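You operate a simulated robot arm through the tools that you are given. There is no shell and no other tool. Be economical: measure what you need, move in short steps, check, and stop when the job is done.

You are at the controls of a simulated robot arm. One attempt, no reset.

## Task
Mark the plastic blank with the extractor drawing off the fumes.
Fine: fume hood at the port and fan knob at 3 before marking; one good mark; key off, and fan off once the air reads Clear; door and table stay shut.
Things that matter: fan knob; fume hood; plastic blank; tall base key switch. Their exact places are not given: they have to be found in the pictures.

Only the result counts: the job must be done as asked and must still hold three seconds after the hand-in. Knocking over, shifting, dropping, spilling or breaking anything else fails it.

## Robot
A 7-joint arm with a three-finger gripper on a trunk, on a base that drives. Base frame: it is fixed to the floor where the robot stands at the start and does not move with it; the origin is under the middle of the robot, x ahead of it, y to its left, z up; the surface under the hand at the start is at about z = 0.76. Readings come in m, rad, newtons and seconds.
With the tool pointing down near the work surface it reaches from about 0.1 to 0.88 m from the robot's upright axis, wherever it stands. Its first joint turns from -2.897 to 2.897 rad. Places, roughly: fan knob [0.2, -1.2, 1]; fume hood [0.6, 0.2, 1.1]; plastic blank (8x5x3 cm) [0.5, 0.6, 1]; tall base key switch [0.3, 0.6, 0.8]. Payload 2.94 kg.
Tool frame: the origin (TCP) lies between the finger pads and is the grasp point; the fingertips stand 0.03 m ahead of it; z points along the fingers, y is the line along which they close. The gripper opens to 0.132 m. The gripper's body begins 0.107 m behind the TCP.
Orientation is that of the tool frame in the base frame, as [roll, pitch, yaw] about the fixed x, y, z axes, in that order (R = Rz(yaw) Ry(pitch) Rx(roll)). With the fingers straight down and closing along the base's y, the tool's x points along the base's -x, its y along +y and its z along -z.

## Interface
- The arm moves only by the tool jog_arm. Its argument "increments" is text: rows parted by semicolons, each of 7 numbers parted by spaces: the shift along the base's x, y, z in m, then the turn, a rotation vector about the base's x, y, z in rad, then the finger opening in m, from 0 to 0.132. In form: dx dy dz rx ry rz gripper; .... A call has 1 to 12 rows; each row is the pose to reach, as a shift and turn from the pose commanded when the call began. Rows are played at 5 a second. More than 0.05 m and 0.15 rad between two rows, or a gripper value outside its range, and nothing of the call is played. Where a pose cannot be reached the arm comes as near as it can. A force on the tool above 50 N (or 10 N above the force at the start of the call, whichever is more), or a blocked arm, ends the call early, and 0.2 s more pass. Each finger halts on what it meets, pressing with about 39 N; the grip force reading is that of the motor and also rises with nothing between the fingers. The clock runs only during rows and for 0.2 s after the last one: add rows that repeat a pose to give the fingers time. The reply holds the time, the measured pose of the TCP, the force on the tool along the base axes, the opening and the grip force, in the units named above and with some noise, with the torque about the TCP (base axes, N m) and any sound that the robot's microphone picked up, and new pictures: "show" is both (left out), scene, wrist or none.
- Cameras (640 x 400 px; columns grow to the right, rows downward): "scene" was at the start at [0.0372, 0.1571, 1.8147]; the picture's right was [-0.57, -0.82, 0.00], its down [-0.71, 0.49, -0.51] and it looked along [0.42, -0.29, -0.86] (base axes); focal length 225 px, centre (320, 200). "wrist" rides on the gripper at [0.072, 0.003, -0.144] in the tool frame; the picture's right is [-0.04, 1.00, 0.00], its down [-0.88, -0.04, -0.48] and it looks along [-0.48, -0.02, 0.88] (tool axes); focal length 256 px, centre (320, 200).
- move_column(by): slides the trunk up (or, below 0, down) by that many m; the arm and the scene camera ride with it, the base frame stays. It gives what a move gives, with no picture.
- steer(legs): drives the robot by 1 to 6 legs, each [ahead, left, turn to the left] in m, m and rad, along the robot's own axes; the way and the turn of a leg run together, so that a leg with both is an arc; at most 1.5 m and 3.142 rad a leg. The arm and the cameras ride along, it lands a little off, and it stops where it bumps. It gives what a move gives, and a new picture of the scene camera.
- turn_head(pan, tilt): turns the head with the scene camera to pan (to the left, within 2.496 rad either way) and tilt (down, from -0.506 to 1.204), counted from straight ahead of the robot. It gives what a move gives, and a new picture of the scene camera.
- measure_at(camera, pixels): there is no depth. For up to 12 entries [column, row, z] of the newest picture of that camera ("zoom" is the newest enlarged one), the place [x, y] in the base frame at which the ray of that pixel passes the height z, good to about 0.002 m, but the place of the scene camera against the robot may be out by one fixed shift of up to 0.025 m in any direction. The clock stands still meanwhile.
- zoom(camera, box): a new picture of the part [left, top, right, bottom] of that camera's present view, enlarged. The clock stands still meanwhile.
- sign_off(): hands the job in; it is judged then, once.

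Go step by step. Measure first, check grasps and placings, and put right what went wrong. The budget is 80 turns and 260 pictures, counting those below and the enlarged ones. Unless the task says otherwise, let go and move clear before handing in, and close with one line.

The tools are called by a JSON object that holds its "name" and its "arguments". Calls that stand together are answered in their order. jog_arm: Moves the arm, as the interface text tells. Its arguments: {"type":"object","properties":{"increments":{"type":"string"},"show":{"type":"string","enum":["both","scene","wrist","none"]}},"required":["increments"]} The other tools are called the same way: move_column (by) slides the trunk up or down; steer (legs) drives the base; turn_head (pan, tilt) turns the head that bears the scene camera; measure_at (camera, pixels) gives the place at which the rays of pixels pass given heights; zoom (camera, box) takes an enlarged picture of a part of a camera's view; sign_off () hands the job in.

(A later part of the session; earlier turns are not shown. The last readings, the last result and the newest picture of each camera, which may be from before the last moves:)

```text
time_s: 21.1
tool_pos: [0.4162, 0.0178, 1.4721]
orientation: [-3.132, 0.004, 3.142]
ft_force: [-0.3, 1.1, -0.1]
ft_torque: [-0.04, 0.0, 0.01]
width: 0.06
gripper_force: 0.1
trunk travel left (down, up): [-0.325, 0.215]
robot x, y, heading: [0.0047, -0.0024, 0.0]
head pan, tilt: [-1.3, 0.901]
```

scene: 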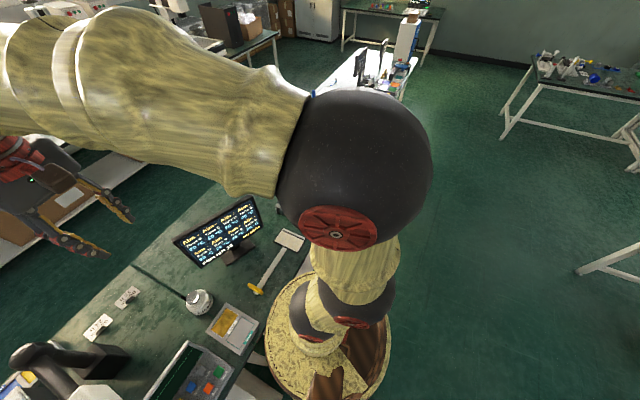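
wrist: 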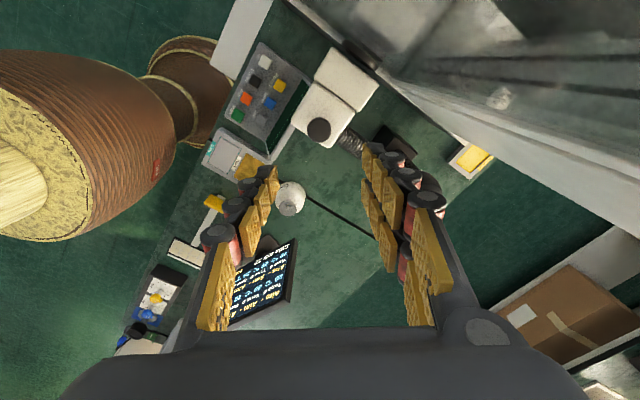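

The floor to the right of the robot is clear; the bench edge slants toward it. I'll back off 0.35 m, then slide right and face parallel to the bench.

{"name": "steer", "arguments": {"legs": [[-0.35, 0, 0], [0, -0.75, 0], [0, 0, -0.21]]}}

```text
time_s: 27.8
tool_pos: [0.078, -0.817, 1.4712]
orientation: [-3.132, 0.005, 2.946]
ft_force: [-0.7, 0.6, 0.9]
ft_torque: [0.02, -0.01, -0.01]
width: 0.0601
gripper_force: 0.0
trunk travel left (down, up): [-0.325, 0.215]
robot x, y, heading: [-0.3328, -0.7583, -0.195]
head pan, tilt: [-1.3, 0.901]
```

scene: 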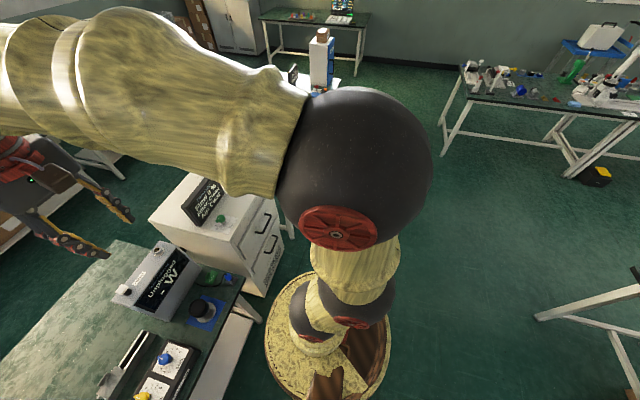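

The extractor with the green knob is at (221,219). I'll locate it and read its dial.

{"name": "measure_at", "arguments": {"camera": "scene", "pixels": [[221, 219, 0.95], [221, 219, 1.0], [221, 219, 1.05], [150, 216, 1.0], [240, 242, 1.0]]}}

{"name": "zoom", "arguments": {"camera": "scene", "box": [170, 170, 260, 260]}}

```text
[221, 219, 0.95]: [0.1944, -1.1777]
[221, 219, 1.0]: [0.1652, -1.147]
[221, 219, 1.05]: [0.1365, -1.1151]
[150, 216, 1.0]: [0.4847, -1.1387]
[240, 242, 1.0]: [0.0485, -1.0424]
```

```text
4.44 times, centred on (215, 215) of scene
```

zoom: 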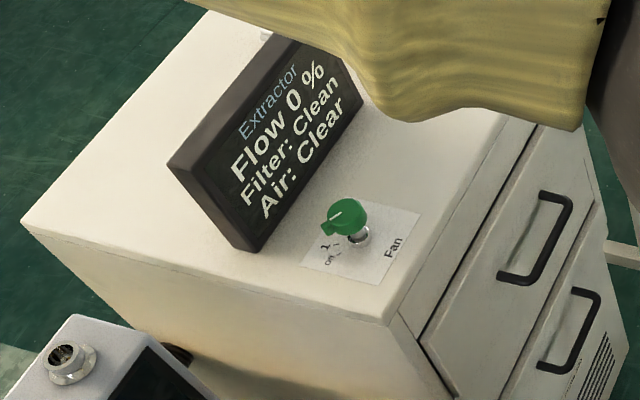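

The knob is near (0.17, −1.16, 1.0), set to "off". Sliding right 0.35 m to have it ahead, then lowering the arm for a look.

{"name": "steer", "arguments": {"legs": [[0, -0.35, 0]]}}

{"name": "turn_head", "arguments": {"pan": -0.6, "tilt": 0.9}}

```text
time_s: 30.1
tool_pos: [0.0086, -1.1687, 1.4714]
orientation: [-3.133, 0.005, 2.943]
ft_force: [0.4, 0.5, -0.5]
ft_torque: [0.06, -0.01, 0.04]
width: 0.0599
gripper_force: 0.0
trunk travel left (down, up): [-0.325, 0.215]
robot x, y, heading: [-0.4004, -1.1062, -0.201]
head pan, tilt: [-1.3, 0.901]
```

scene: 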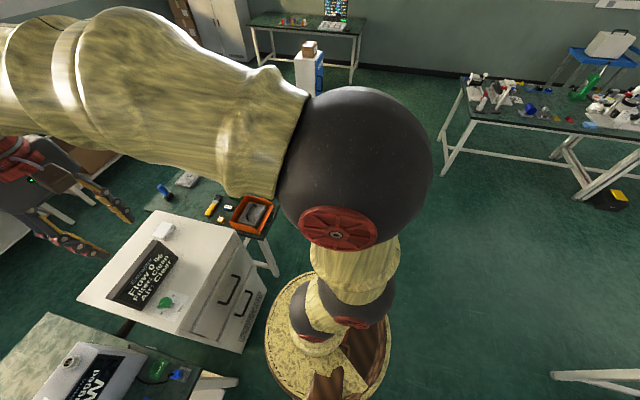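

```text
time_s: 31.1
tool_pos: [0.0088, -1.1661, 1.4707]
orientation: [-3.131, 0.006, 2.941]
ft_force: [-0.4, 0.1, 0.5]
ft_torque: [-0.01, 0.0, 0.0]
width: 0.0602
gripper_force: 0.0
trunk travel left (down, up): [-0.325, 0.215]
robot x, y, heading: [-0.4068, -1.1015, -0.203]
head pan, tilt: [-0.6, 0.901]
```

scene: 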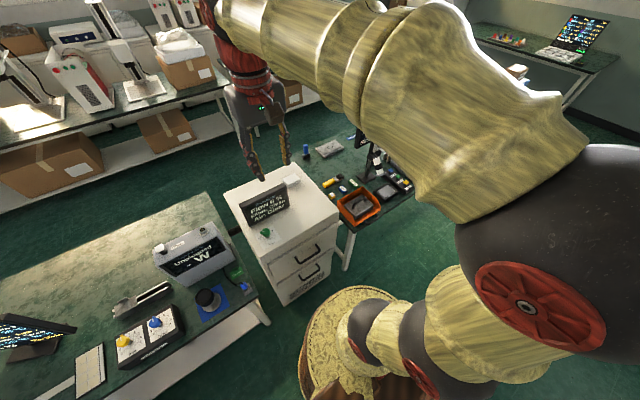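

Arm is beside the extractor; lowering it and moving toward the knob at scene (266,233).

{"name": "jog_arm", "arguments": {"increments": "0.02 0 -0.04 0 0 0 0.06; 0.04 0 -0.08 0 0 0 0.06; 0.06 0 -0.12 0 0 0 0.06; 0.08 0 -0.16 0 0 0 0.06; 0.1 0 -0.2 0 0 0 0.06; 0.1 0 -0.22 0 0 0 0.06"}}

{"name": "zoom", "arguments": {"camera": "wrist", "box": [220, 60, 420, 200]}}

{"name": "zoom", "arguments": {"camera": "scene", "box": [220, 160, 320, 260]}}

```text
time_s: 32.5
tool_pos: [0.1084, -1.1705, 1.2504]
orientation: [-3.13, 0.006, 2.941]
ft_force: [-0.1, -0.6, -0.5]
ft_torque: [-0.01, -0.02, -0.02]
width: 0.06
gripper_force: 0.0
trunk travel left (down, up): [-0.325, 0.215]
robot x, y, heading: [-0.4041, -1.1029, -0.198]
head pan, tilt: [-0.6, 0.901]
```

scene: 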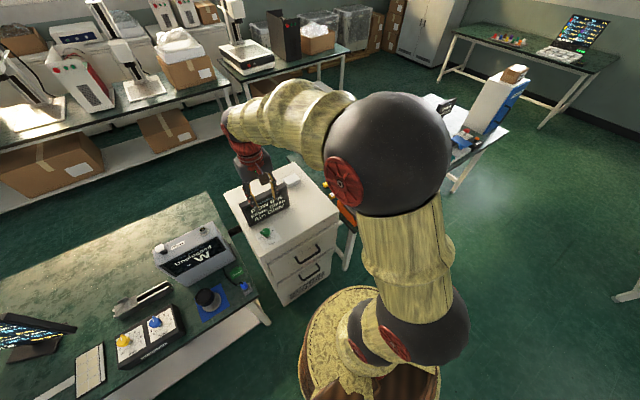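
wrist: 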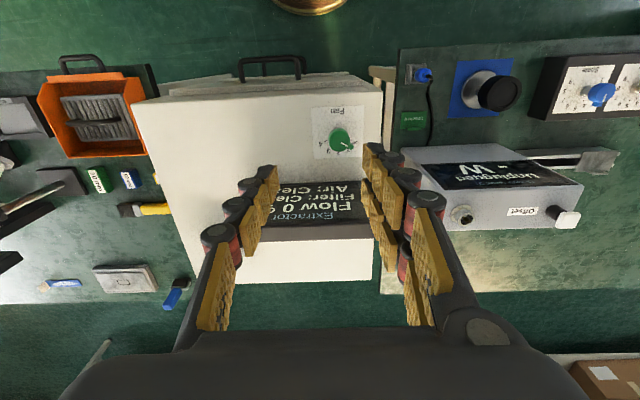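

```text
2.86 times, centred on (320, 130) of wrist
```

zoom: 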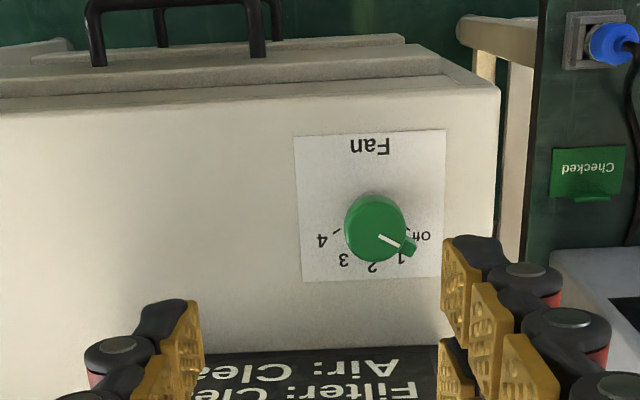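

```text
4.00 times, centred on (270, 210) of scene
```

zoom: 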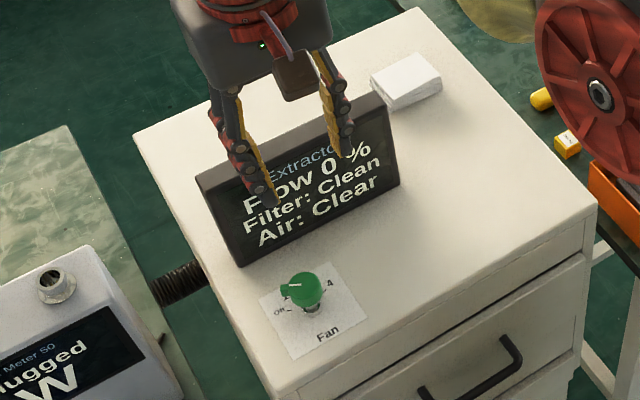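

Dial in wrist zoom: Off right, 1–2–3–4 clockwise about 30° apart, pointer at Off; so 3 needs −90° about z. Measuring knob, display and dial positions.

{"name": "measure_at", "arguments": {"camera": "wrist", "pixels": [[339.2, 139.8, 0.95], [339.2, 139.8, 1.0], [339.2, 139.8, 1.05], [300, 192, 1.0], [300, 232, 1.1], [300, 232, 1.05]]}}

{"name": "measure_at", "arguments": {"camera": "scene", "pixels": [[265.75, 232, 0.95], [265.75, 232, 1.0], [265.75, 232, 1.05], [251, 223, 0.97], [290, 209, 0.97], [240.5, 202, 1.05], [285, 187, 1.05]]}}

```text
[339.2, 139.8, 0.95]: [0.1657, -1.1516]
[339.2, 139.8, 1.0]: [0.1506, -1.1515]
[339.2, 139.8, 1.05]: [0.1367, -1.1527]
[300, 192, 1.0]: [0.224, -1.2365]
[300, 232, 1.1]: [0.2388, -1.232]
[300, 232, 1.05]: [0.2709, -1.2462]
```

```text
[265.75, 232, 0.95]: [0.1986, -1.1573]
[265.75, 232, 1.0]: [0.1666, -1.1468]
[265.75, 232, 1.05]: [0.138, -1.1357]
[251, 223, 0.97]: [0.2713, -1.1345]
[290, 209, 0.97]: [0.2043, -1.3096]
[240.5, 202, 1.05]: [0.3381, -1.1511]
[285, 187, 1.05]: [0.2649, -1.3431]
```

The knob sits near (0.153, −1.152, 0.99). I'll pre-turn the wrist +0.785 rad and hover above it.

{"name": "jog_arm", "arguments": {"increments": "0.0075 0.003 -0.015 0 0 0.131 0.06; 0.015 0.006 -0.03 0 0 0.262 0.06; 0.0225 0.009 -0.045 0 0 0.393 0.06; 0.03 0.012 -0.06 0 0 0.524 0.06; 0.0375 0.015 -0.08 0 0 0.655 0.06; 0.0445 0.0185 -0.1 0 0 0.785 0.06; 0.0445 0.0185 -0.1 0 0 0.785 0.06"}}

{"name": "zoom", "arguments": {"camera": "wrist", "box": [220, 100, 420, 240]}}

```text
time_s: 34.1
tool_pos: [0.1526, -1.1477, 1.1499]
orientation: [-3.129, 0.004, -2.556]
ft_force: [0.8, -0.1, 0.4]
ft_torque: [-0.04, 0.01, 0.0]
width: 0.0602
gripper_force: 0.1
trunk travel left (down, up): [-0.325, 0.215]
robot x, y, heading: [-0.4011, -1.1035, -0.201]
head pan, tilt: [-0.6, 0.901]
```

scene: 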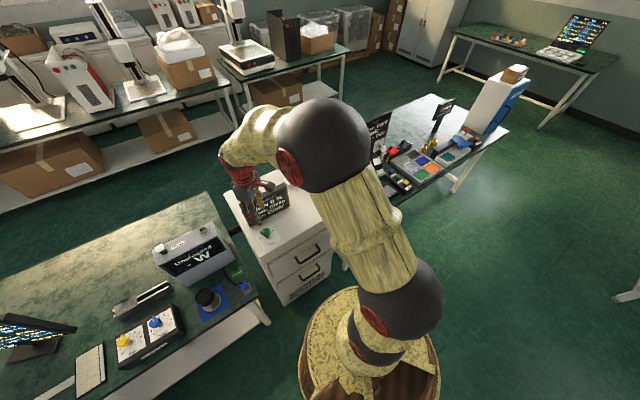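
wrist: 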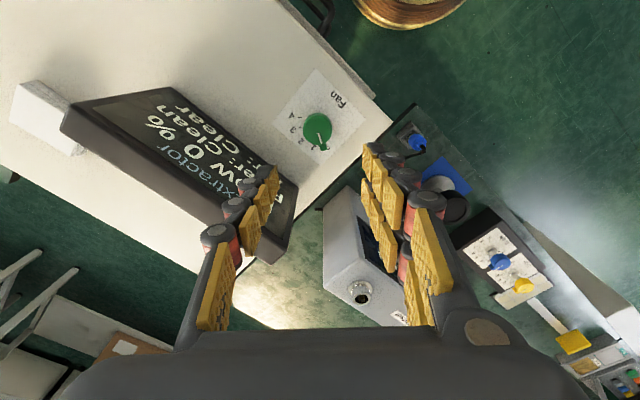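

```text
2.86 times, centred on (320, 170) of wrist
```

zoom: 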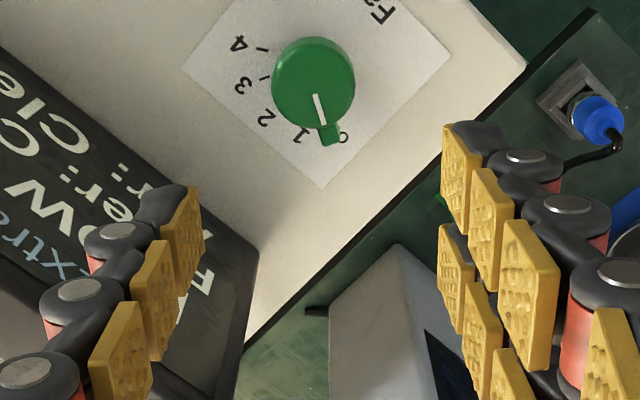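

Nub points down in the wrist zoom, so the pads will close on the round flanks. Measuring the knob from this view.

{"name": "measure_at", "arguments": {"camera": "wrist", "pixels": [[317.6, 128.7, 0.97], [317.6, 128.7, 1.0], [317.6, 128.7, 1.03], [317.6, 145, 1.0], [313, 195, 0.95]]}}

```text
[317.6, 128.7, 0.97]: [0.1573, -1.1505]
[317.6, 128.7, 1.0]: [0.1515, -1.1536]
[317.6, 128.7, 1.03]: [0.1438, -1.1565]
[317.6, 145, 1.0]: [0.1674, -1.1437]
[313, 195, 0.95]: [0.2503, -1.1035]
```

The two rays agree on (0.154, −1.152, 0.985). Descending in two stages to z = 1.03 and checking alignment.

{"name": "jog_arm", "arguments": {"increments": "0.002 -0.004 -0.04 0 0 0 0.06; 0.002 -0.004 -0.08 0 0 0 0.06; 0.002 -0.004 -0.115 0 0 0 0.06; 0.002 -0.004 -0.115 0 0 0 0.06"}}

{"name": "zoom", "arguments": {"camera": "wrist", "box": [220, 100, 420, 240]}}

{"name": "zoom", "arguments": {"camera": "scene", "box": [220, 160, 320, 260]}}

```text
time_s: 35.1
tool_pos: [0.1509, -1.1539, 1.0352]
orientation: [-3.133, 0.005, -2.557]
ft_force: [-0.2, -0.6, -0.2]
ft_torque: [0.0, 0.03, 0.0]
width: 0.0599
gripper_force: 0.0
trunk travel left (down, up): [-0.325, 0.215]
robot x, y, heading: [-0.402, -1.1043, -0.204]
head pan, tilt: [-0.6, 0.901]
```

scene: 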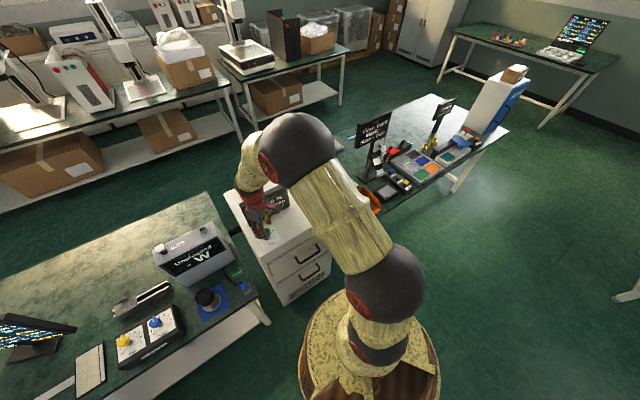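
wrist: 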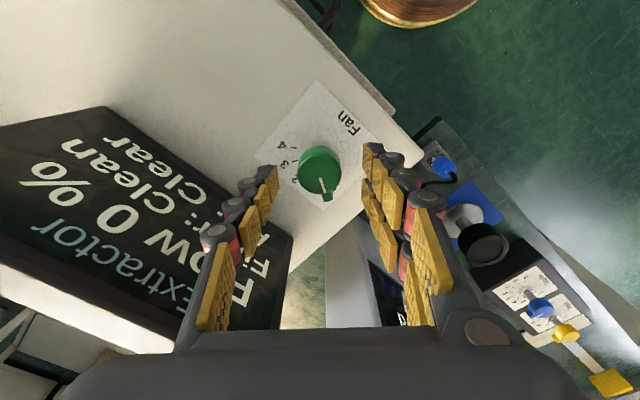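

```text
2.86 times, centred on (320, 170) of wrist
```

zoom: 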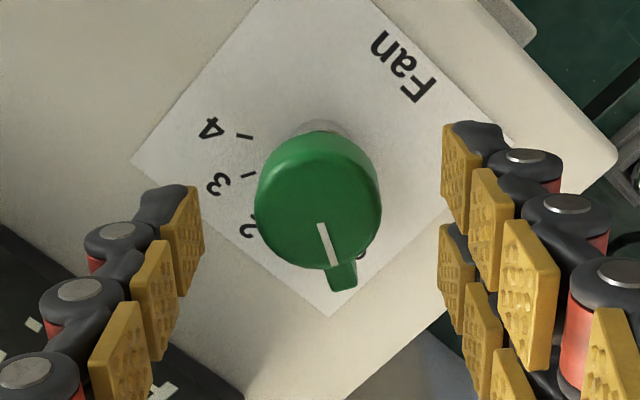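

```text
4.00 times, centred on (270, 210) of scene
```

zoom: 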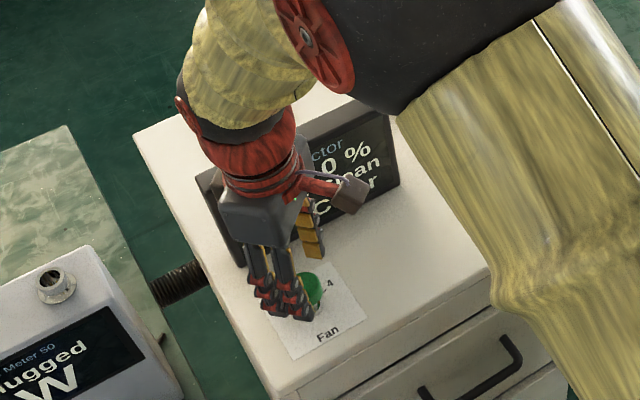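

The knob is centred between the pads with ~4 mm left to go toward (0.154, −1.152). Descending to 0.998 and closing.

{"name": "jog_arm", "arguments": {"increments": "0.0035 0.002 -0.018 0 0 0 0.06; 0.0035 0.002 -0.036 0 0 0 0.06; 0.0035 0.002 -0.036 0 0 0 0.04; 0.0035 0.002 -0.036 0 0 0 0.02; 0.0035 0.002 -0.036 0 0 0 0.02; 0.0035 0.002 -0.036 0 0 0 0.02"}}

{"name": "zoom", "arguments": {"camera": "wrist", "box": [220, 100, 420, 240]}}

```text
time_s: 36.5
tool_pos: [0.1559, -1.1513, 0.9976]
orientation: [-3.131, 0.003, -2.559]
ft_force: [1.2, -0.6, -2.1]
ft_torque: [0.21, -0.13, 0.01]
width: 0.0318
gripper_force: 32.5
trunk travel left (down, up): [-0.325, 0.215]
robot x, y, heading: [-0.402, -1.1012, -0.199]
head pan, tilt: [-0.6, 0.901]
```

scene: 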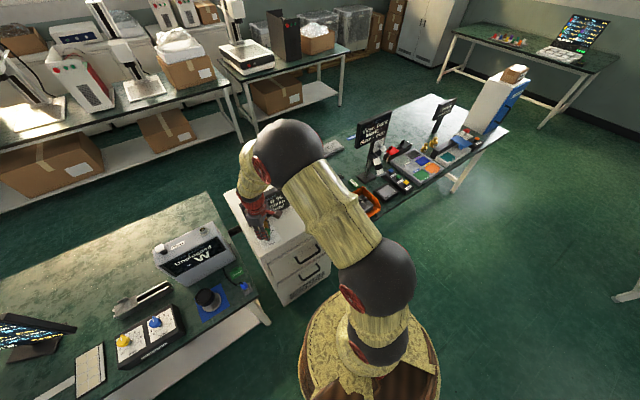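
wrist: 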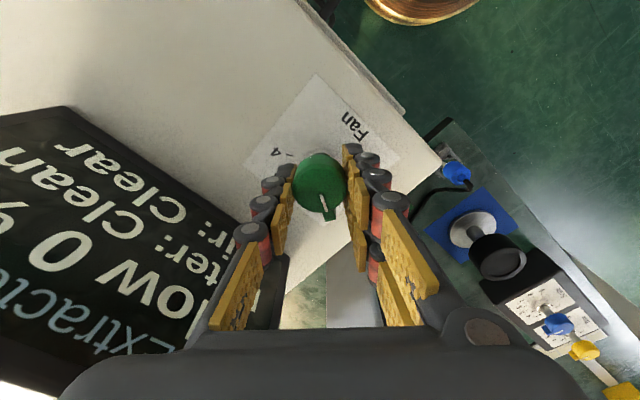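

```text
2.86 times, centred on (320, 170) of wrist
```

zoom: 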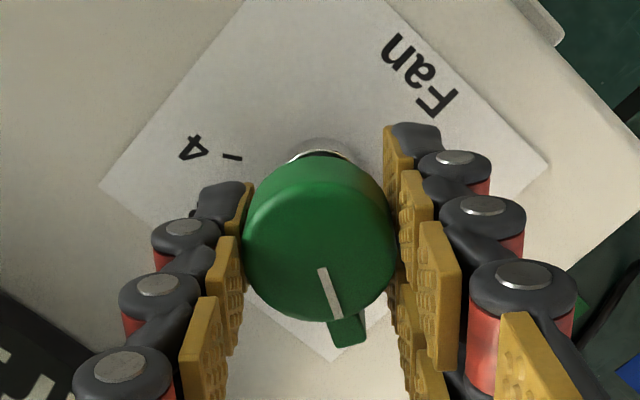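

The knob is gripped (0.032). Turning it −90° in twelve small steps.

{"name": "jog_arm", "arguments": {"increments": "0 0 0 0 0 -0.131 0.02; 0 0 0 0 0 -0.262 0.02; 0 0 0 0 0 -0.393 0.02; 0 0 0 0 0 -0.524 0.02; 0 0 0 0 0 -0.655 0.02; 0 0 0 0 0 -0.785 0.02; 0 0 0 0 0 -0.916 0.02; 0 0 0 0 0 -1.047 0.02; 0 0 0 0 0 -1.178 0.02; 0 0 0 0 0 -1.309 0.02; 0 0 0 0 0 -1.44 0.02; 0 0 0 0 0 -1.571 0.02"}}

{"name": "zoom", "arguments": {"camera": "wrist", "box": [220, 100, 420, 240]}}

{"name": "zoom", "arguments": {"camera": "scene", "box": [220, 160, 320, 260]}}

```text
time_s: 39.0
tool_pos: [0.155, -1.1538, 0.9973]
orientation: [-3.126, 0.001, 2.302]
ft_force: [-2.1, -12.5, -2.2]
ft_torque: [-0.87, -0.64, 0.01]
width: 0.0316
gripper_force: 44.5
trunk travel left (down, up): [-0.325, 0.215]
robot x, y, heading: [-0.4056, -1.1026, -0.207]
head pan, tilt: [-0.6, 0.901]
stopped in row 12: the force on the tool passed its limit at 51 N (the readings are from after the stop); the commanded pose is now the measured one
```

scene: 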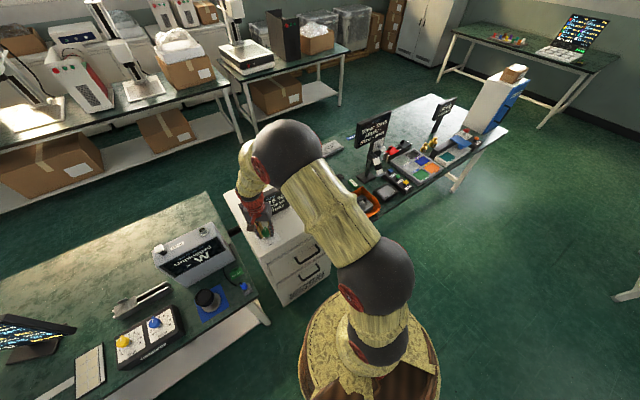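
wrist: 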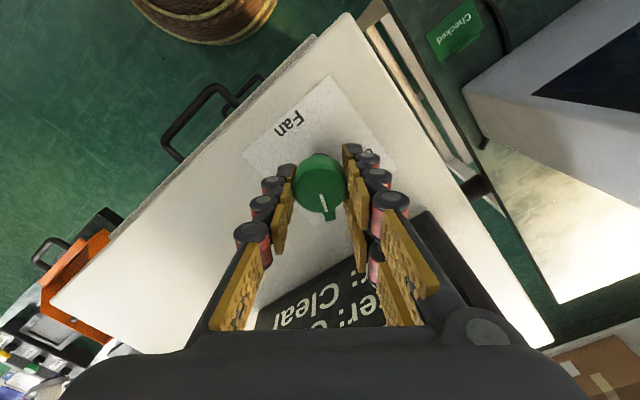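

```text
2.86 times, centred on (320, 170) of wrist
```

zoom: 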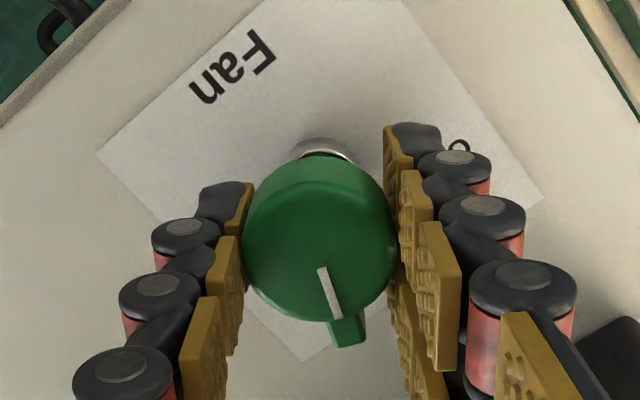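

```text
4.00 times, centred on (270, 210) of scene
```

zoom: 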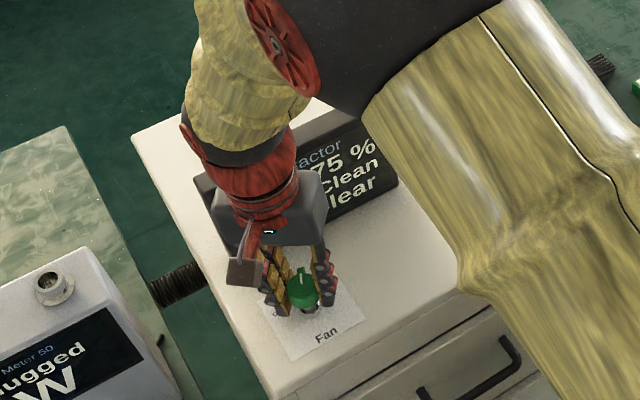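

Flow reads 75 %, so the knob is at 3 (stopped ~82° round). Releasing gently and rising to check the pointer.

{"name": "jog_arm", "arguments": {"increments": "0 0 0 0 0 0 0.05; 0 0 0 0 0 0 0.06; 0 0 0.04 0 0 0 0.06; 0 0 0.08 0 0 0 0.06; 0 0 0.12 0 0 0 0.06; -0.03 0 0.15 0 0 0 0.06; -0.06 0 0.19 0 0 0 0.06"}}

{"name": "zoom", "arguments": {"camera": "wrist", "box": [220, 50, 420, 190]}}

{"name": "zoom", "arguments": {"camera": "scene", "box": [220, 160, 320, 260]}}

```text
time_s: 40.6
tool_pos: [0.0954, -1.1542, 1.1868]
orientation: [-3.127, 0.002, 2.305]
ft_force: [-0.5, -0.6, 1.4]
ft_torque: [0.0, -0.03, 0.05]
width: 0.06
gripper_force: 0.0
trunk travel left (down, up): [-0.325, 0.215]
robot x, y, heading: [-0.4016, -1.1022, -0.208]
head pan, tilt: [-0.6, 0.901]
```

scene: 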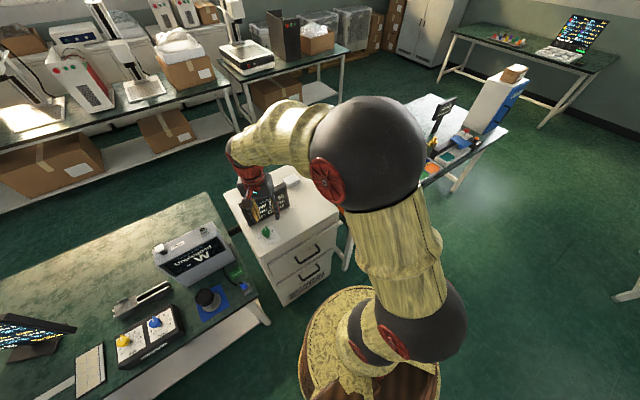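
wrist: 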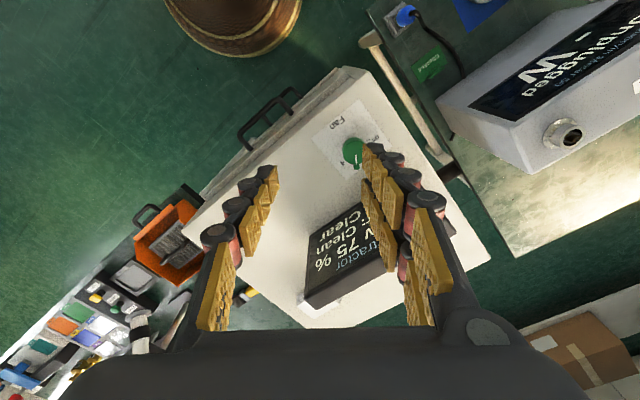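

```text
2.86 times, centred on (320, 120) of wrist
```

zoom: 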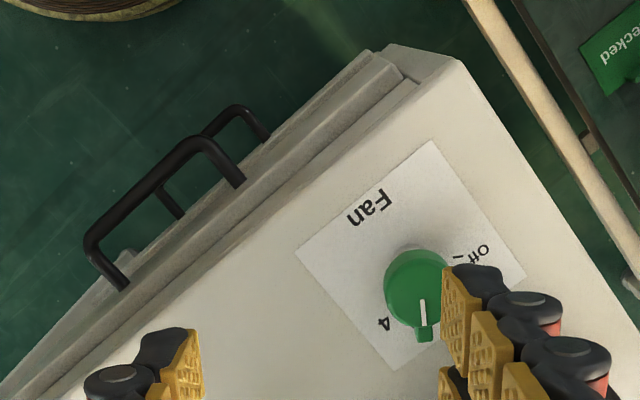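

```text
4.00 times, centred on (270, 210) of scene
```

zoom: 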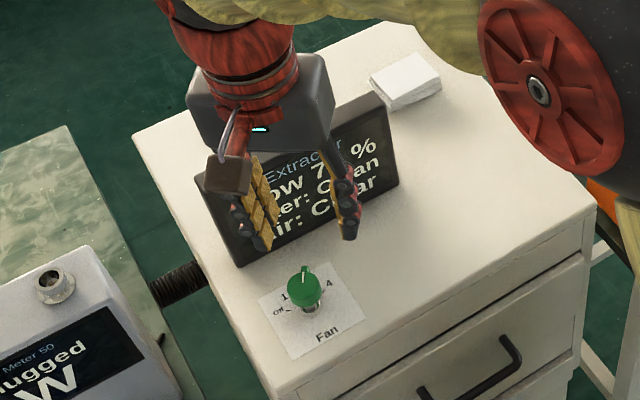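

The pointer is at 3 and flow is 75 %. Raising and straightening the arm, then driving back to the cabinet front.

{"name": "jog_arm", "arguments": {"increments": "-0.01 0 0.03 0 0 0.1 0.06; -0.02 0 0.07 0 0 0.2 0.06; -0.03 0 0.11 0 0 0.3 0.06; -0.04 0 0.15 0 0 0.4 0.06; -0.05 0 0.19 0 0 0.5 0.06; -0.06 0 0.23 0 0 0.64 0.06; -0.06 0 0.27 0 0 0.64 0.06", "show": "none"}}

{"name": "steer", "arguments": {"legs": [[-0.25, 0, 0], [0, 1.45, 0]]}}

{"name": "turn_head", "arguments": {"pan": 0.4, "tilt": 0.9}}

```text
time_s: 42.2
tool_pos: [0.0365, -1.1523, 1.4578]
orientation: [-3.129, 0.001, 2.944]
ft_force: [0.2, 0.1, 0.1]
ft_torque: [0.02, 0.01, 0.04]
width: 0.0602
gripper_force: 0.1
trunk travel left (down, up): [-0.325, 0.215]
robot x, y, heading: [-0.4018, -1.1018, -0.202]
head pan, tilt: [-0.6, 0.901]
```

```text
time_s: 50.6
tool_pos: [0.0806, 0.2724, 1.4595]
orientation: [-3.128, 0.004, 2.936]
ft_force: [-0.6, 0.1, -0.2]
ft_torque: [0.01, -0.03, 0.01]
width: 0.06
gripper_force: 0.1
trunk travel left (down, up): [-0.325, 0.215]
robot x, y, heading: [-0.3562, 0.3233, -0.212]
head pan, tilt: [-0.6, 0.901]
```

scene: 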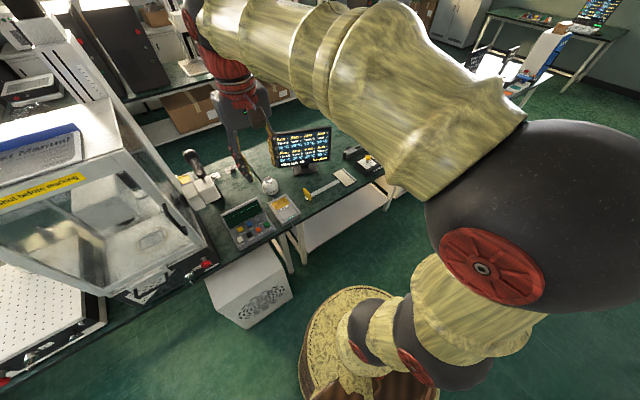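

```text
time_s: 51.9
tool_pos: [0.0794, 0.2721, 1.4587]
orientation: [-3.127, 0.002, 2.935]
ft_force: [0.6, 0.0, 0.3]
ft_torque: [-0.02, -0.02, -0.01]
width: 0.0602
gripper_force: 0.1
trunk travel left (down, up): [-0.325, 0.215]
robot x, y, heading: [-0.3552, 0.3216, -0.21]
head pan, tilt: [0.4, 0.901]
```

scene: 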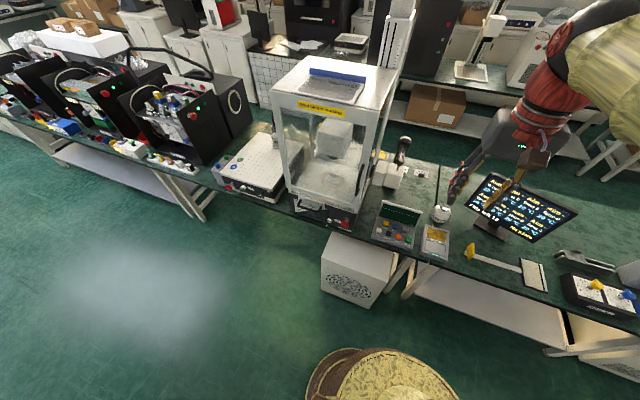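

{"name": "zoom", "arguments": {"camera": "scene", "box": [280, 180, 380, 245]}}

{"name": "zoom", "arguments": {"camera": "scene", "box": [360, 190, 460, 260]}}

{"name": "zoom", "arguments": {"camera": "scene", "box": [260, 60, 420, 240]}}

{"name": "zoom", "arguments": {"camera": "scene", "box": [325, 205, 361, 235]}}

```text
6.15 times, centred on (330, 212) of scene
```

zoom: 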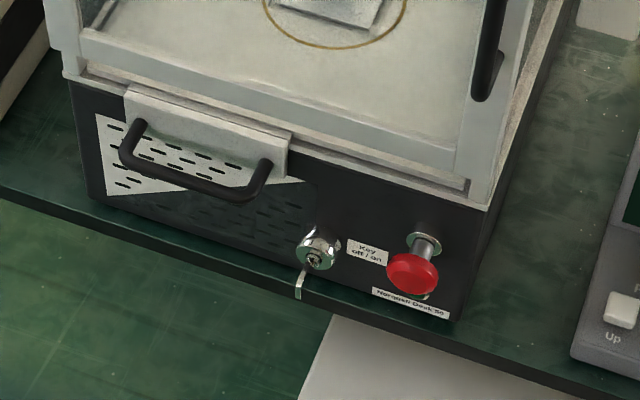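

```text
5.71 times, centred on (410, 225) of scene
```

zoom: 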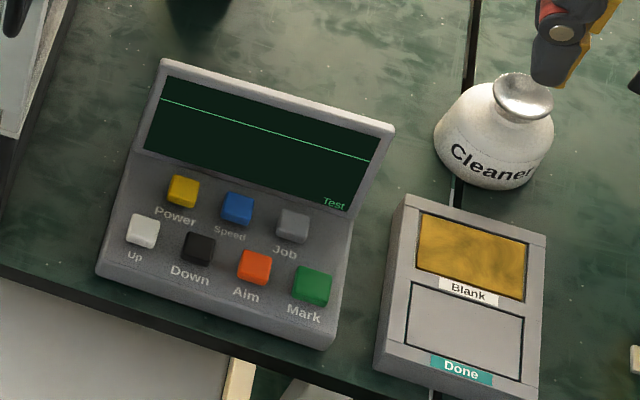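

```text
2.22 times, centred on (340, 150) of scene
```

zoom: 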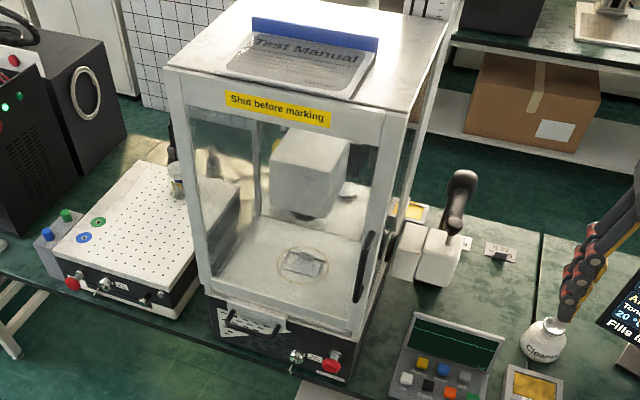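

```text
13.33 times, centred on (343, 220) of scene
```

zoom: 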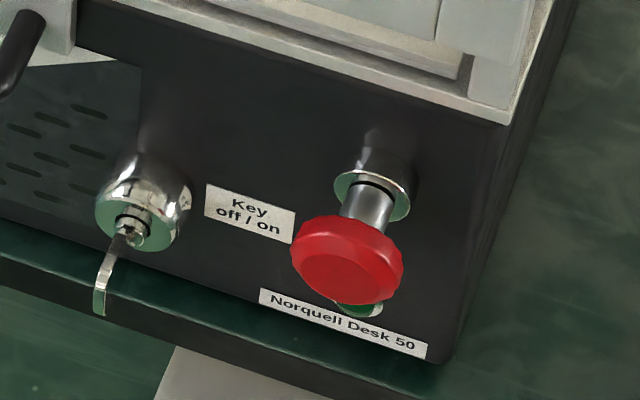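

This is the tall-base "Norquell Desk 50": key blade hangs vertical at zoom (105,280), label off/on, red stop to its right. I'll drive left to stand in front of the key.

{"name": "steer", "arguments": {"legs": [[-0.03, 0.38, 0]]}}

{"name": "turn_head", "arguments": {"pan": -0.1, "tilt": 0.95}}

```text
time_s: 54.3
tool_pos: [0.1306, 0.6656, 1.4584]
orientation: [-3.127, 0.002, 2.943]
ft_force: [-0.5, -0.5, 0.5]
ft_torque: [-0.04, 0.01, 0.02]
width: 0.0599
gripper_force: 0.1
trunk travel left (down, up): [-0.325, 0.215]
robot x, y, heading: [-0.3071, 0.7134, -0.204]
head pan, tilt: [0.4, 0.901]
```

scene: 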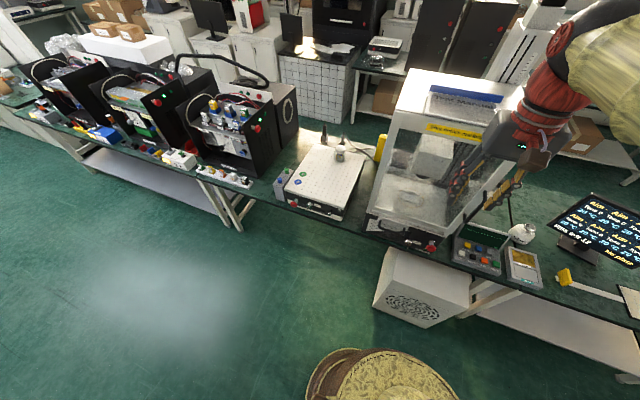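

```text
time_s: 55.2
tool_pos: [0.1313, 0.6644, 1.4586]
orientation: [-3.127, 0.001, 2.943]
ft_force: [-0.2, 0.1, -0.2]
ft_torque: [0.02, -0.04, 0.02]
width: 0.0603
gripper_force: 0.1
trunk travel left (down, up): [-0.325, 0.215]
robot x, y, heading: [-0.3054, 0.7098, -0.202]
head pan, tilt: [-0.099, 0.949]
```

scene: 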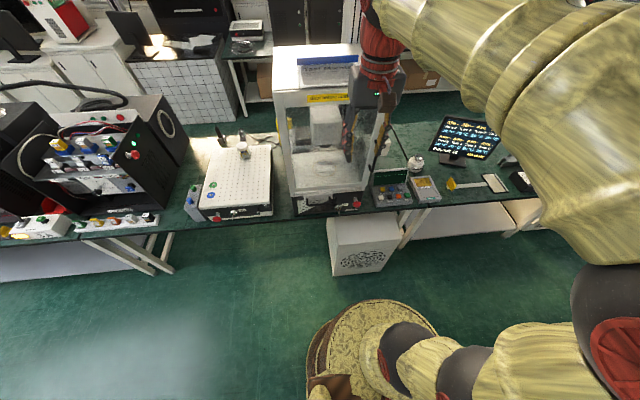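

The key and red stop are at about (333,207) and (356,203). Enlarging and measuring them.

{"name": "zoom", "arguments": {"camera": "scene", "box": [300, 185, 380, 235]}}

{"name": "measure_at", "arguments": {"camera": "zoom", "pixels": [[320, 200, 0.8], [320, 200, 0.85]]}}

```text
8.00 times, centred on (340, 210) of scene
```

zoom: 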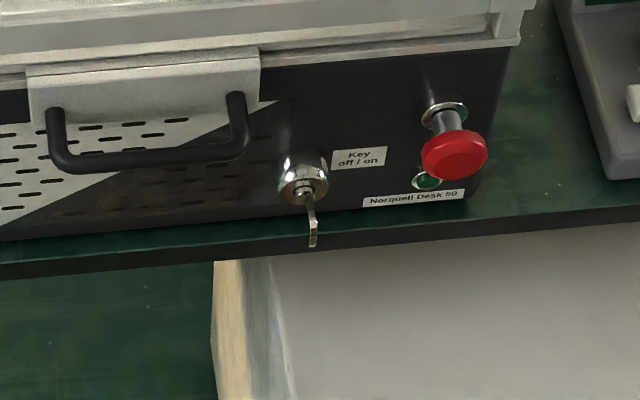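

```text
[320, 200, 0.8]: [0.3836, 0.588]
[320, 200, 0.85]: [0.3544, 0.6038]
```

I'll back up 0.1 m for room, then tilt the gripper to horizontal pointing at the cabinet face while lowering.

{"name": "steer", "arguments": {"legs": [[-0.1, 0, 0]]}}

{"name": "jog_arm", "arguments": {"increments": "0 0 -0.045 -0.0281 -0.14 0 0.06; 0 0 -0.09 -0.0562 -0.28 0 0.06; 0 0 -0.135 -0.0843 -0.42 0 0.06; 0 0 -0.18 -0.1124 -0.56 0 0.06; 0 0 -0.225 -0.1405 -0.7 0 0.06; 0 0 -0.27 -0.1686 -0.84 0 0.06; 0 0 -0.315 -0.1967 -0.98 0 0.06; 0 0 -0.36 -0.2248 -1.12 0 0.06; 0 0 -0.40 -0.2529 -1.26 0 0.06; 0 0 -0.44 -0.281 -1.40 0 0.06; 0 0 -0.48 -0.309 -1.54 0 0.06; 0 0 -0.48 -0.309 -1.54 0 0.06"}}

```text
time_s: 56.4
tool_pos: [0.0279, 0.6865, 1.46]
orientation: [-3.127, 0.004, 2.944]
ft_force: [-0.7, 1.3, 0.3]
ft_torque: [0.0, -0.07, -0.01]
width: 0.0604
gripper_force: 0.1
trunk travel left (down, up): [-0.325, 0.215]
robot x, y, heading: [-0.4068, 0.7354, -0.203]
head pan, tilt: [-0.099, 0.949]
```

scene: 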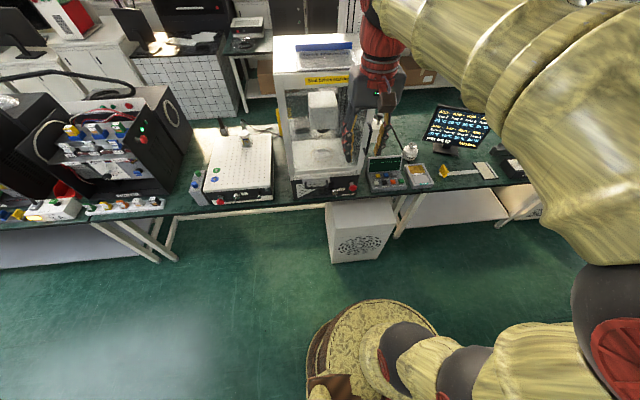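

```text
time_s: 59.2
tool_pos: [0.0562, 0.6588, 1.0758]
orientation: [-1.052, 1.388, -1.328]
ft_force: [0.0, -1.0, -0.8]
ft_torque: [0.02, 0.05, 0.04]
width: 0.0601
gripper_force: 0.1
out of reach, approached as far as the arm can: row 7, 9, 10, 11, 12
trunk travel left (down, up): [-0.325, 0.215]
robot x, y, heading: [-0.4084, 0.7361, -0.208]
head pan, tilt: [-0.099, 0.949]
stopped in row 12: the arm was blocked; the commanded pose is now the measured one
```

scene: 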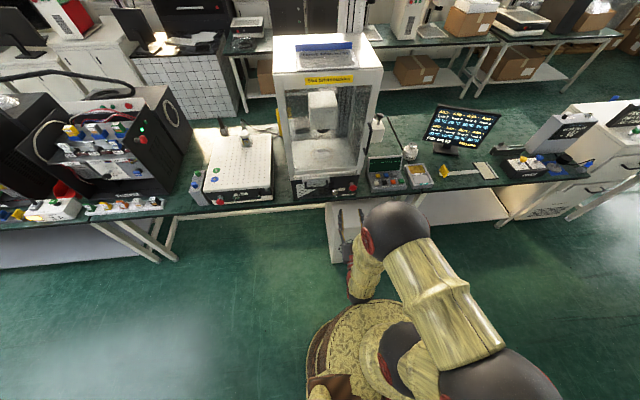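
wrist: 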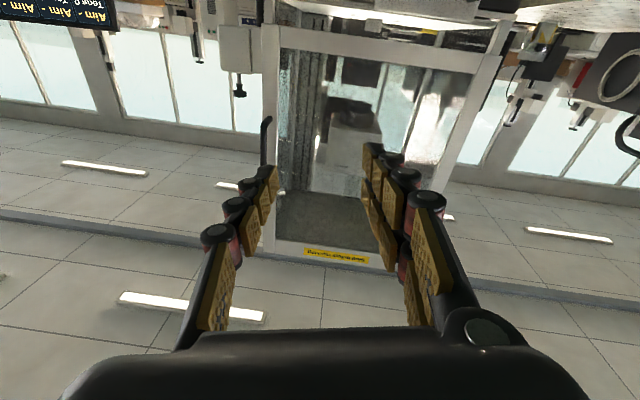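

The gripper is nearly horizontal (5° up, 9° rolled) but close to its near limit. I'll move forward, level it out, then lower the trunk.

{"name": "jog_arm", "arguments": {"increments": "0.04 -0.008 0 0.04 0.015 0.015 0.06; 0.08 -0.016 0 0.09 0.03 0.03 0.06; 0.10 -0.02 0 0.13 0.042 0.042 0.06; 0.12 -0.025 0 0.17 0.055 0.055 0.06; 0.12 -0.025 0 0.17 0.055 0.055 0.06"}}

{"name": "move_column", "arguments": {"by": -0.2}}

{"name": "turn_head", "arguments": {"pan": -0.1, "tilt": 0.9}}

{"name": "zoom", "arguments": {"camera": "wrist", "box": [0, 0, 640, 400]}}

```text
time_s: 60.4
tool_pos: [0.1887, 0.6708, 1.0941]
orientation: [-1.853, 1.512, -2.102]
ft_force: [-0.3, -0.2, -1.0]
ft_torque: [-0.02, -0.01, 0.01]
width: 0.0599
gripper_force: 0.1
out of reach, approached as far as the arm can: row 1, 2, 3, 4, 5
trunk travel left (down, up): [-0.325, 0.215]
robot x, y, heading: [-0.4094, 0.7366, -0.202]
head pan, tilt: [-0.099, 0.949]
```

scene: 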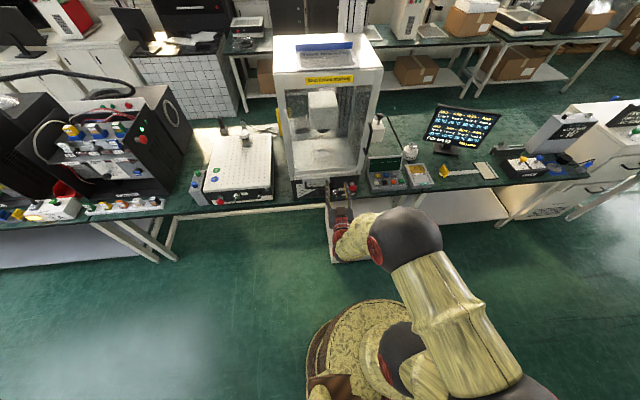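
wrist: 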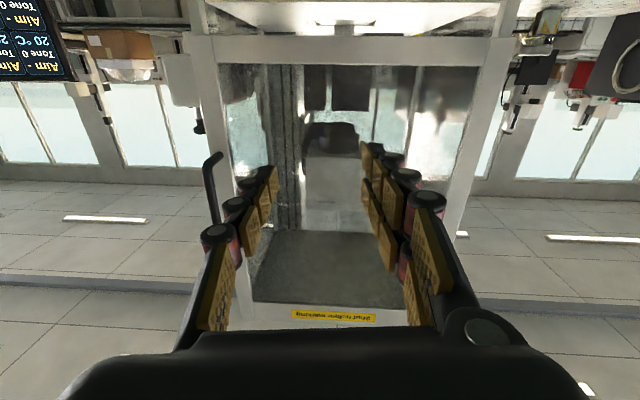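

```text
time_s: 62.6
tool_pos: [0.1892, 0.6706, 0.8934]
orientation: [-1.841, 1.513, -2.086]
ft_force: [0.2, 0.4, -0.2]
ft_torque: [0.02, -0.01, -0.02]
width: 0.0599
gripper_force: 0.0
trunk travel left (down, up): [-0.125, 0.415]
robot x, y, heading: [-0.4107, 0.7337, -0.202]
head pan, tilt: [-0.099, 0.949]
```

```text
time_s: 63.2
tool_pos: [0.1892, 0.672, 0.8928]
orientation: [-1.845, 1.513, -2.093]
ft_force: [-1.2, -1.0, 0.2]
ft_torque: [0.0, 0.05, -0.03]
width: 0.06
gripper_force: 0.0
trunk travel left (down, up): [-0.125, 0.415]
robot x, y, heading: [-0.4127, 0.7406, -0.202]
head pan, tilt: [-0.099, 0.901]
```

scene: 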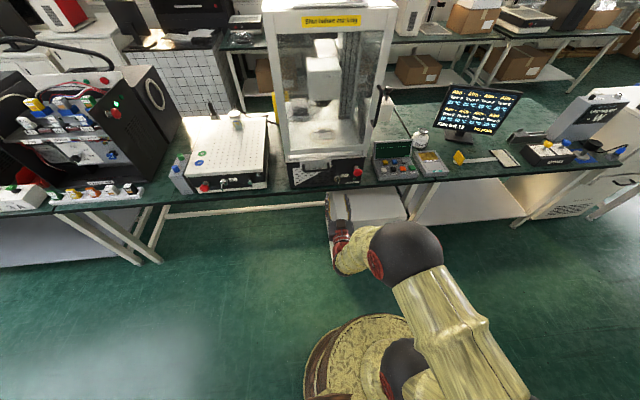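

```text
1.00 times, centred on (320, 200) of wrist (not enlarged: the box is as wide or as high as the picture)
```

zoom: 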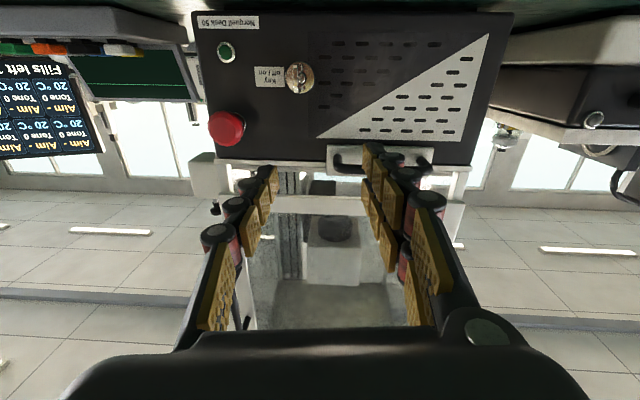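

A straight-on (inverted) view: key at (300,78), red stop (227,128), tray handle (380,160). I'll go down ~5 cm, right 2.5 cm, forward 5 cm, fixing the small roll, then re-sight for depth.

{"name": "jog_arm", "arguments": {"increments": "0.014 -0.012 -0.018 0.018 -0.005 0 0.06; 0.028 -0.024 -0.036 0.036 -0.009 0 0.06; 0.042 -0.036 -0.053 0.054 -0.014 0 0.06; 0.042 -0.036 -0.053 0.054 -0.014 0 0.06"}}

{"name": "zoom", "arguments": {"camera": "wrist", "box": [180, 20, 460, 220]}}

{"name": "zoom", "arguments": {"camera": "scene", "box": [280, 140, 420, 260]}}

```text
time_s: 64.2
tool_pos: [0.2463, 0.6557, 0.854]
orientation: [-2.028, 1.516, -2.297]
ft_force: [0.0, 0.1, -0.5]
ft_torque: [-0.02, -0.02, -0.01]
width: 0.0598
gripper_force: 0.0
out of reach, approached as far as the arm can: row 1, 2, 3, 4
trunk travel left (down, up): [-0.125, 0.415]
robot x, y, heading: [-0.4129, 0.7401, -0.205]
head pan, tilt: [-0.099, 0.901]
```

scene: 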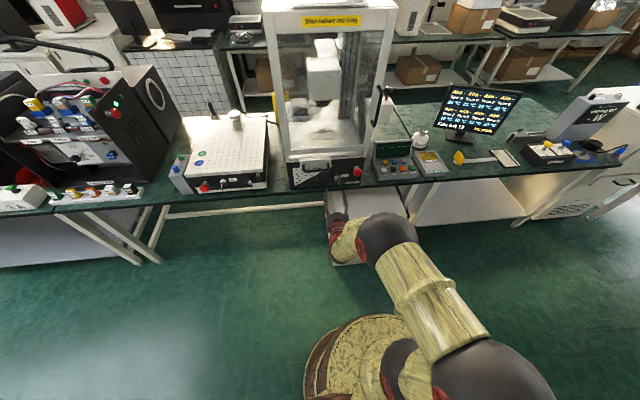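
wrist: 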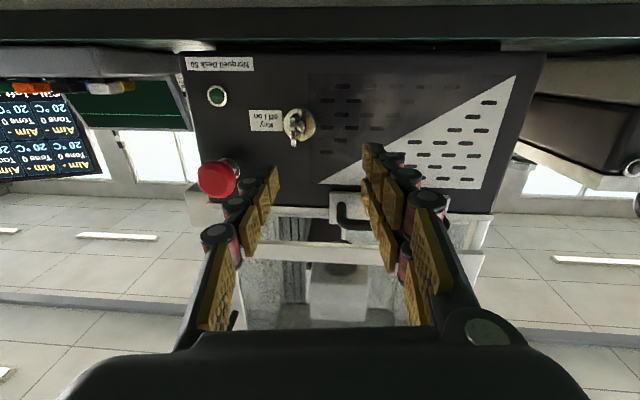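

```text
2.00 times, centred on (320, 120) of wrist
```

zoom: 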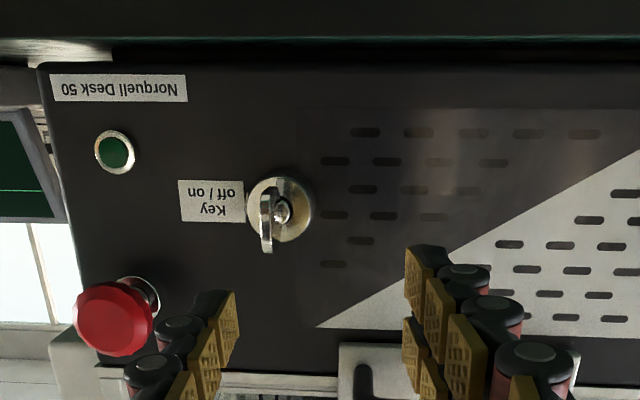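

```text
3.33 times, centred on (350, 200) of scene
```

zoom: 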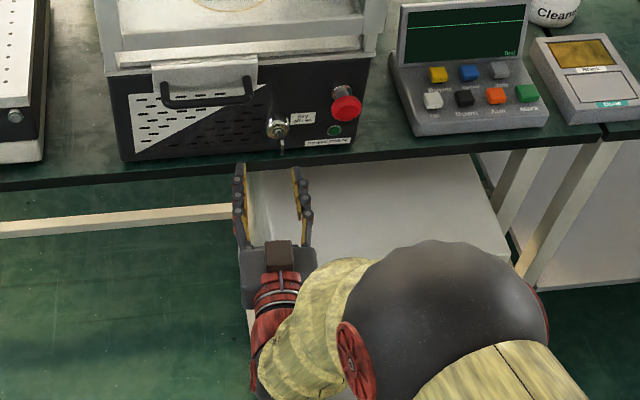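

Parallax puts the key barrel at (0.358, 0.606, 0.836), bow about (0.31, 0.62, 0.83). The wrist is near a limit, so I'll raise the tool relative to the trunk and lower the trunk to get a flatter forearm.

{"name": "jog_arm", "arguments": {"increments": "-0.02 0.004 0.03 0 0 0 0.05; -0.02 0.004 0.06 0 0 0 0.05; -0.02 0.004 0.09 0 0 0 0.05; -0.02 0.004 0.09 0 0 0 0.05", "show": "none"}}

{"name": "move_column", "arguments": {"by": -0.12}}

```text
time_s: 65.2
tool_pos: [0.2236, 0.6592, 0.9418]
orientation: [-2.028, 1.516, -2.296]
ft_force: [0.4, -0.3, 0.1]
ft_torque: [0.02, 0.03, -0.03]
width: 0.0499
gripper_force: 0.0
trunk travel left (down, up): [-0.125, 0.415]
robot x, y, heading: [-0.4114, 0.7345, -0.202]
head pan, tilt: [-0.099, 0.901]
```

```text
time_s: 66.7
tool_pos: [0.2256, 0.6597, 0.8223]
orientation: [-2.015, 1.518, -2.284]
ft_force: [-0.8, 0.1, -0.5]
ft_torque: [0.03, 0.0, 0.01]
width: 0.0499
gripper_force: 0.0
trunk travel left (down, up): [-0.005, 0.535]
robot x, y, heading: [-0.4124, 0.7376, -0.201]
head pan, tilt: [-0.099, 0.901]
```

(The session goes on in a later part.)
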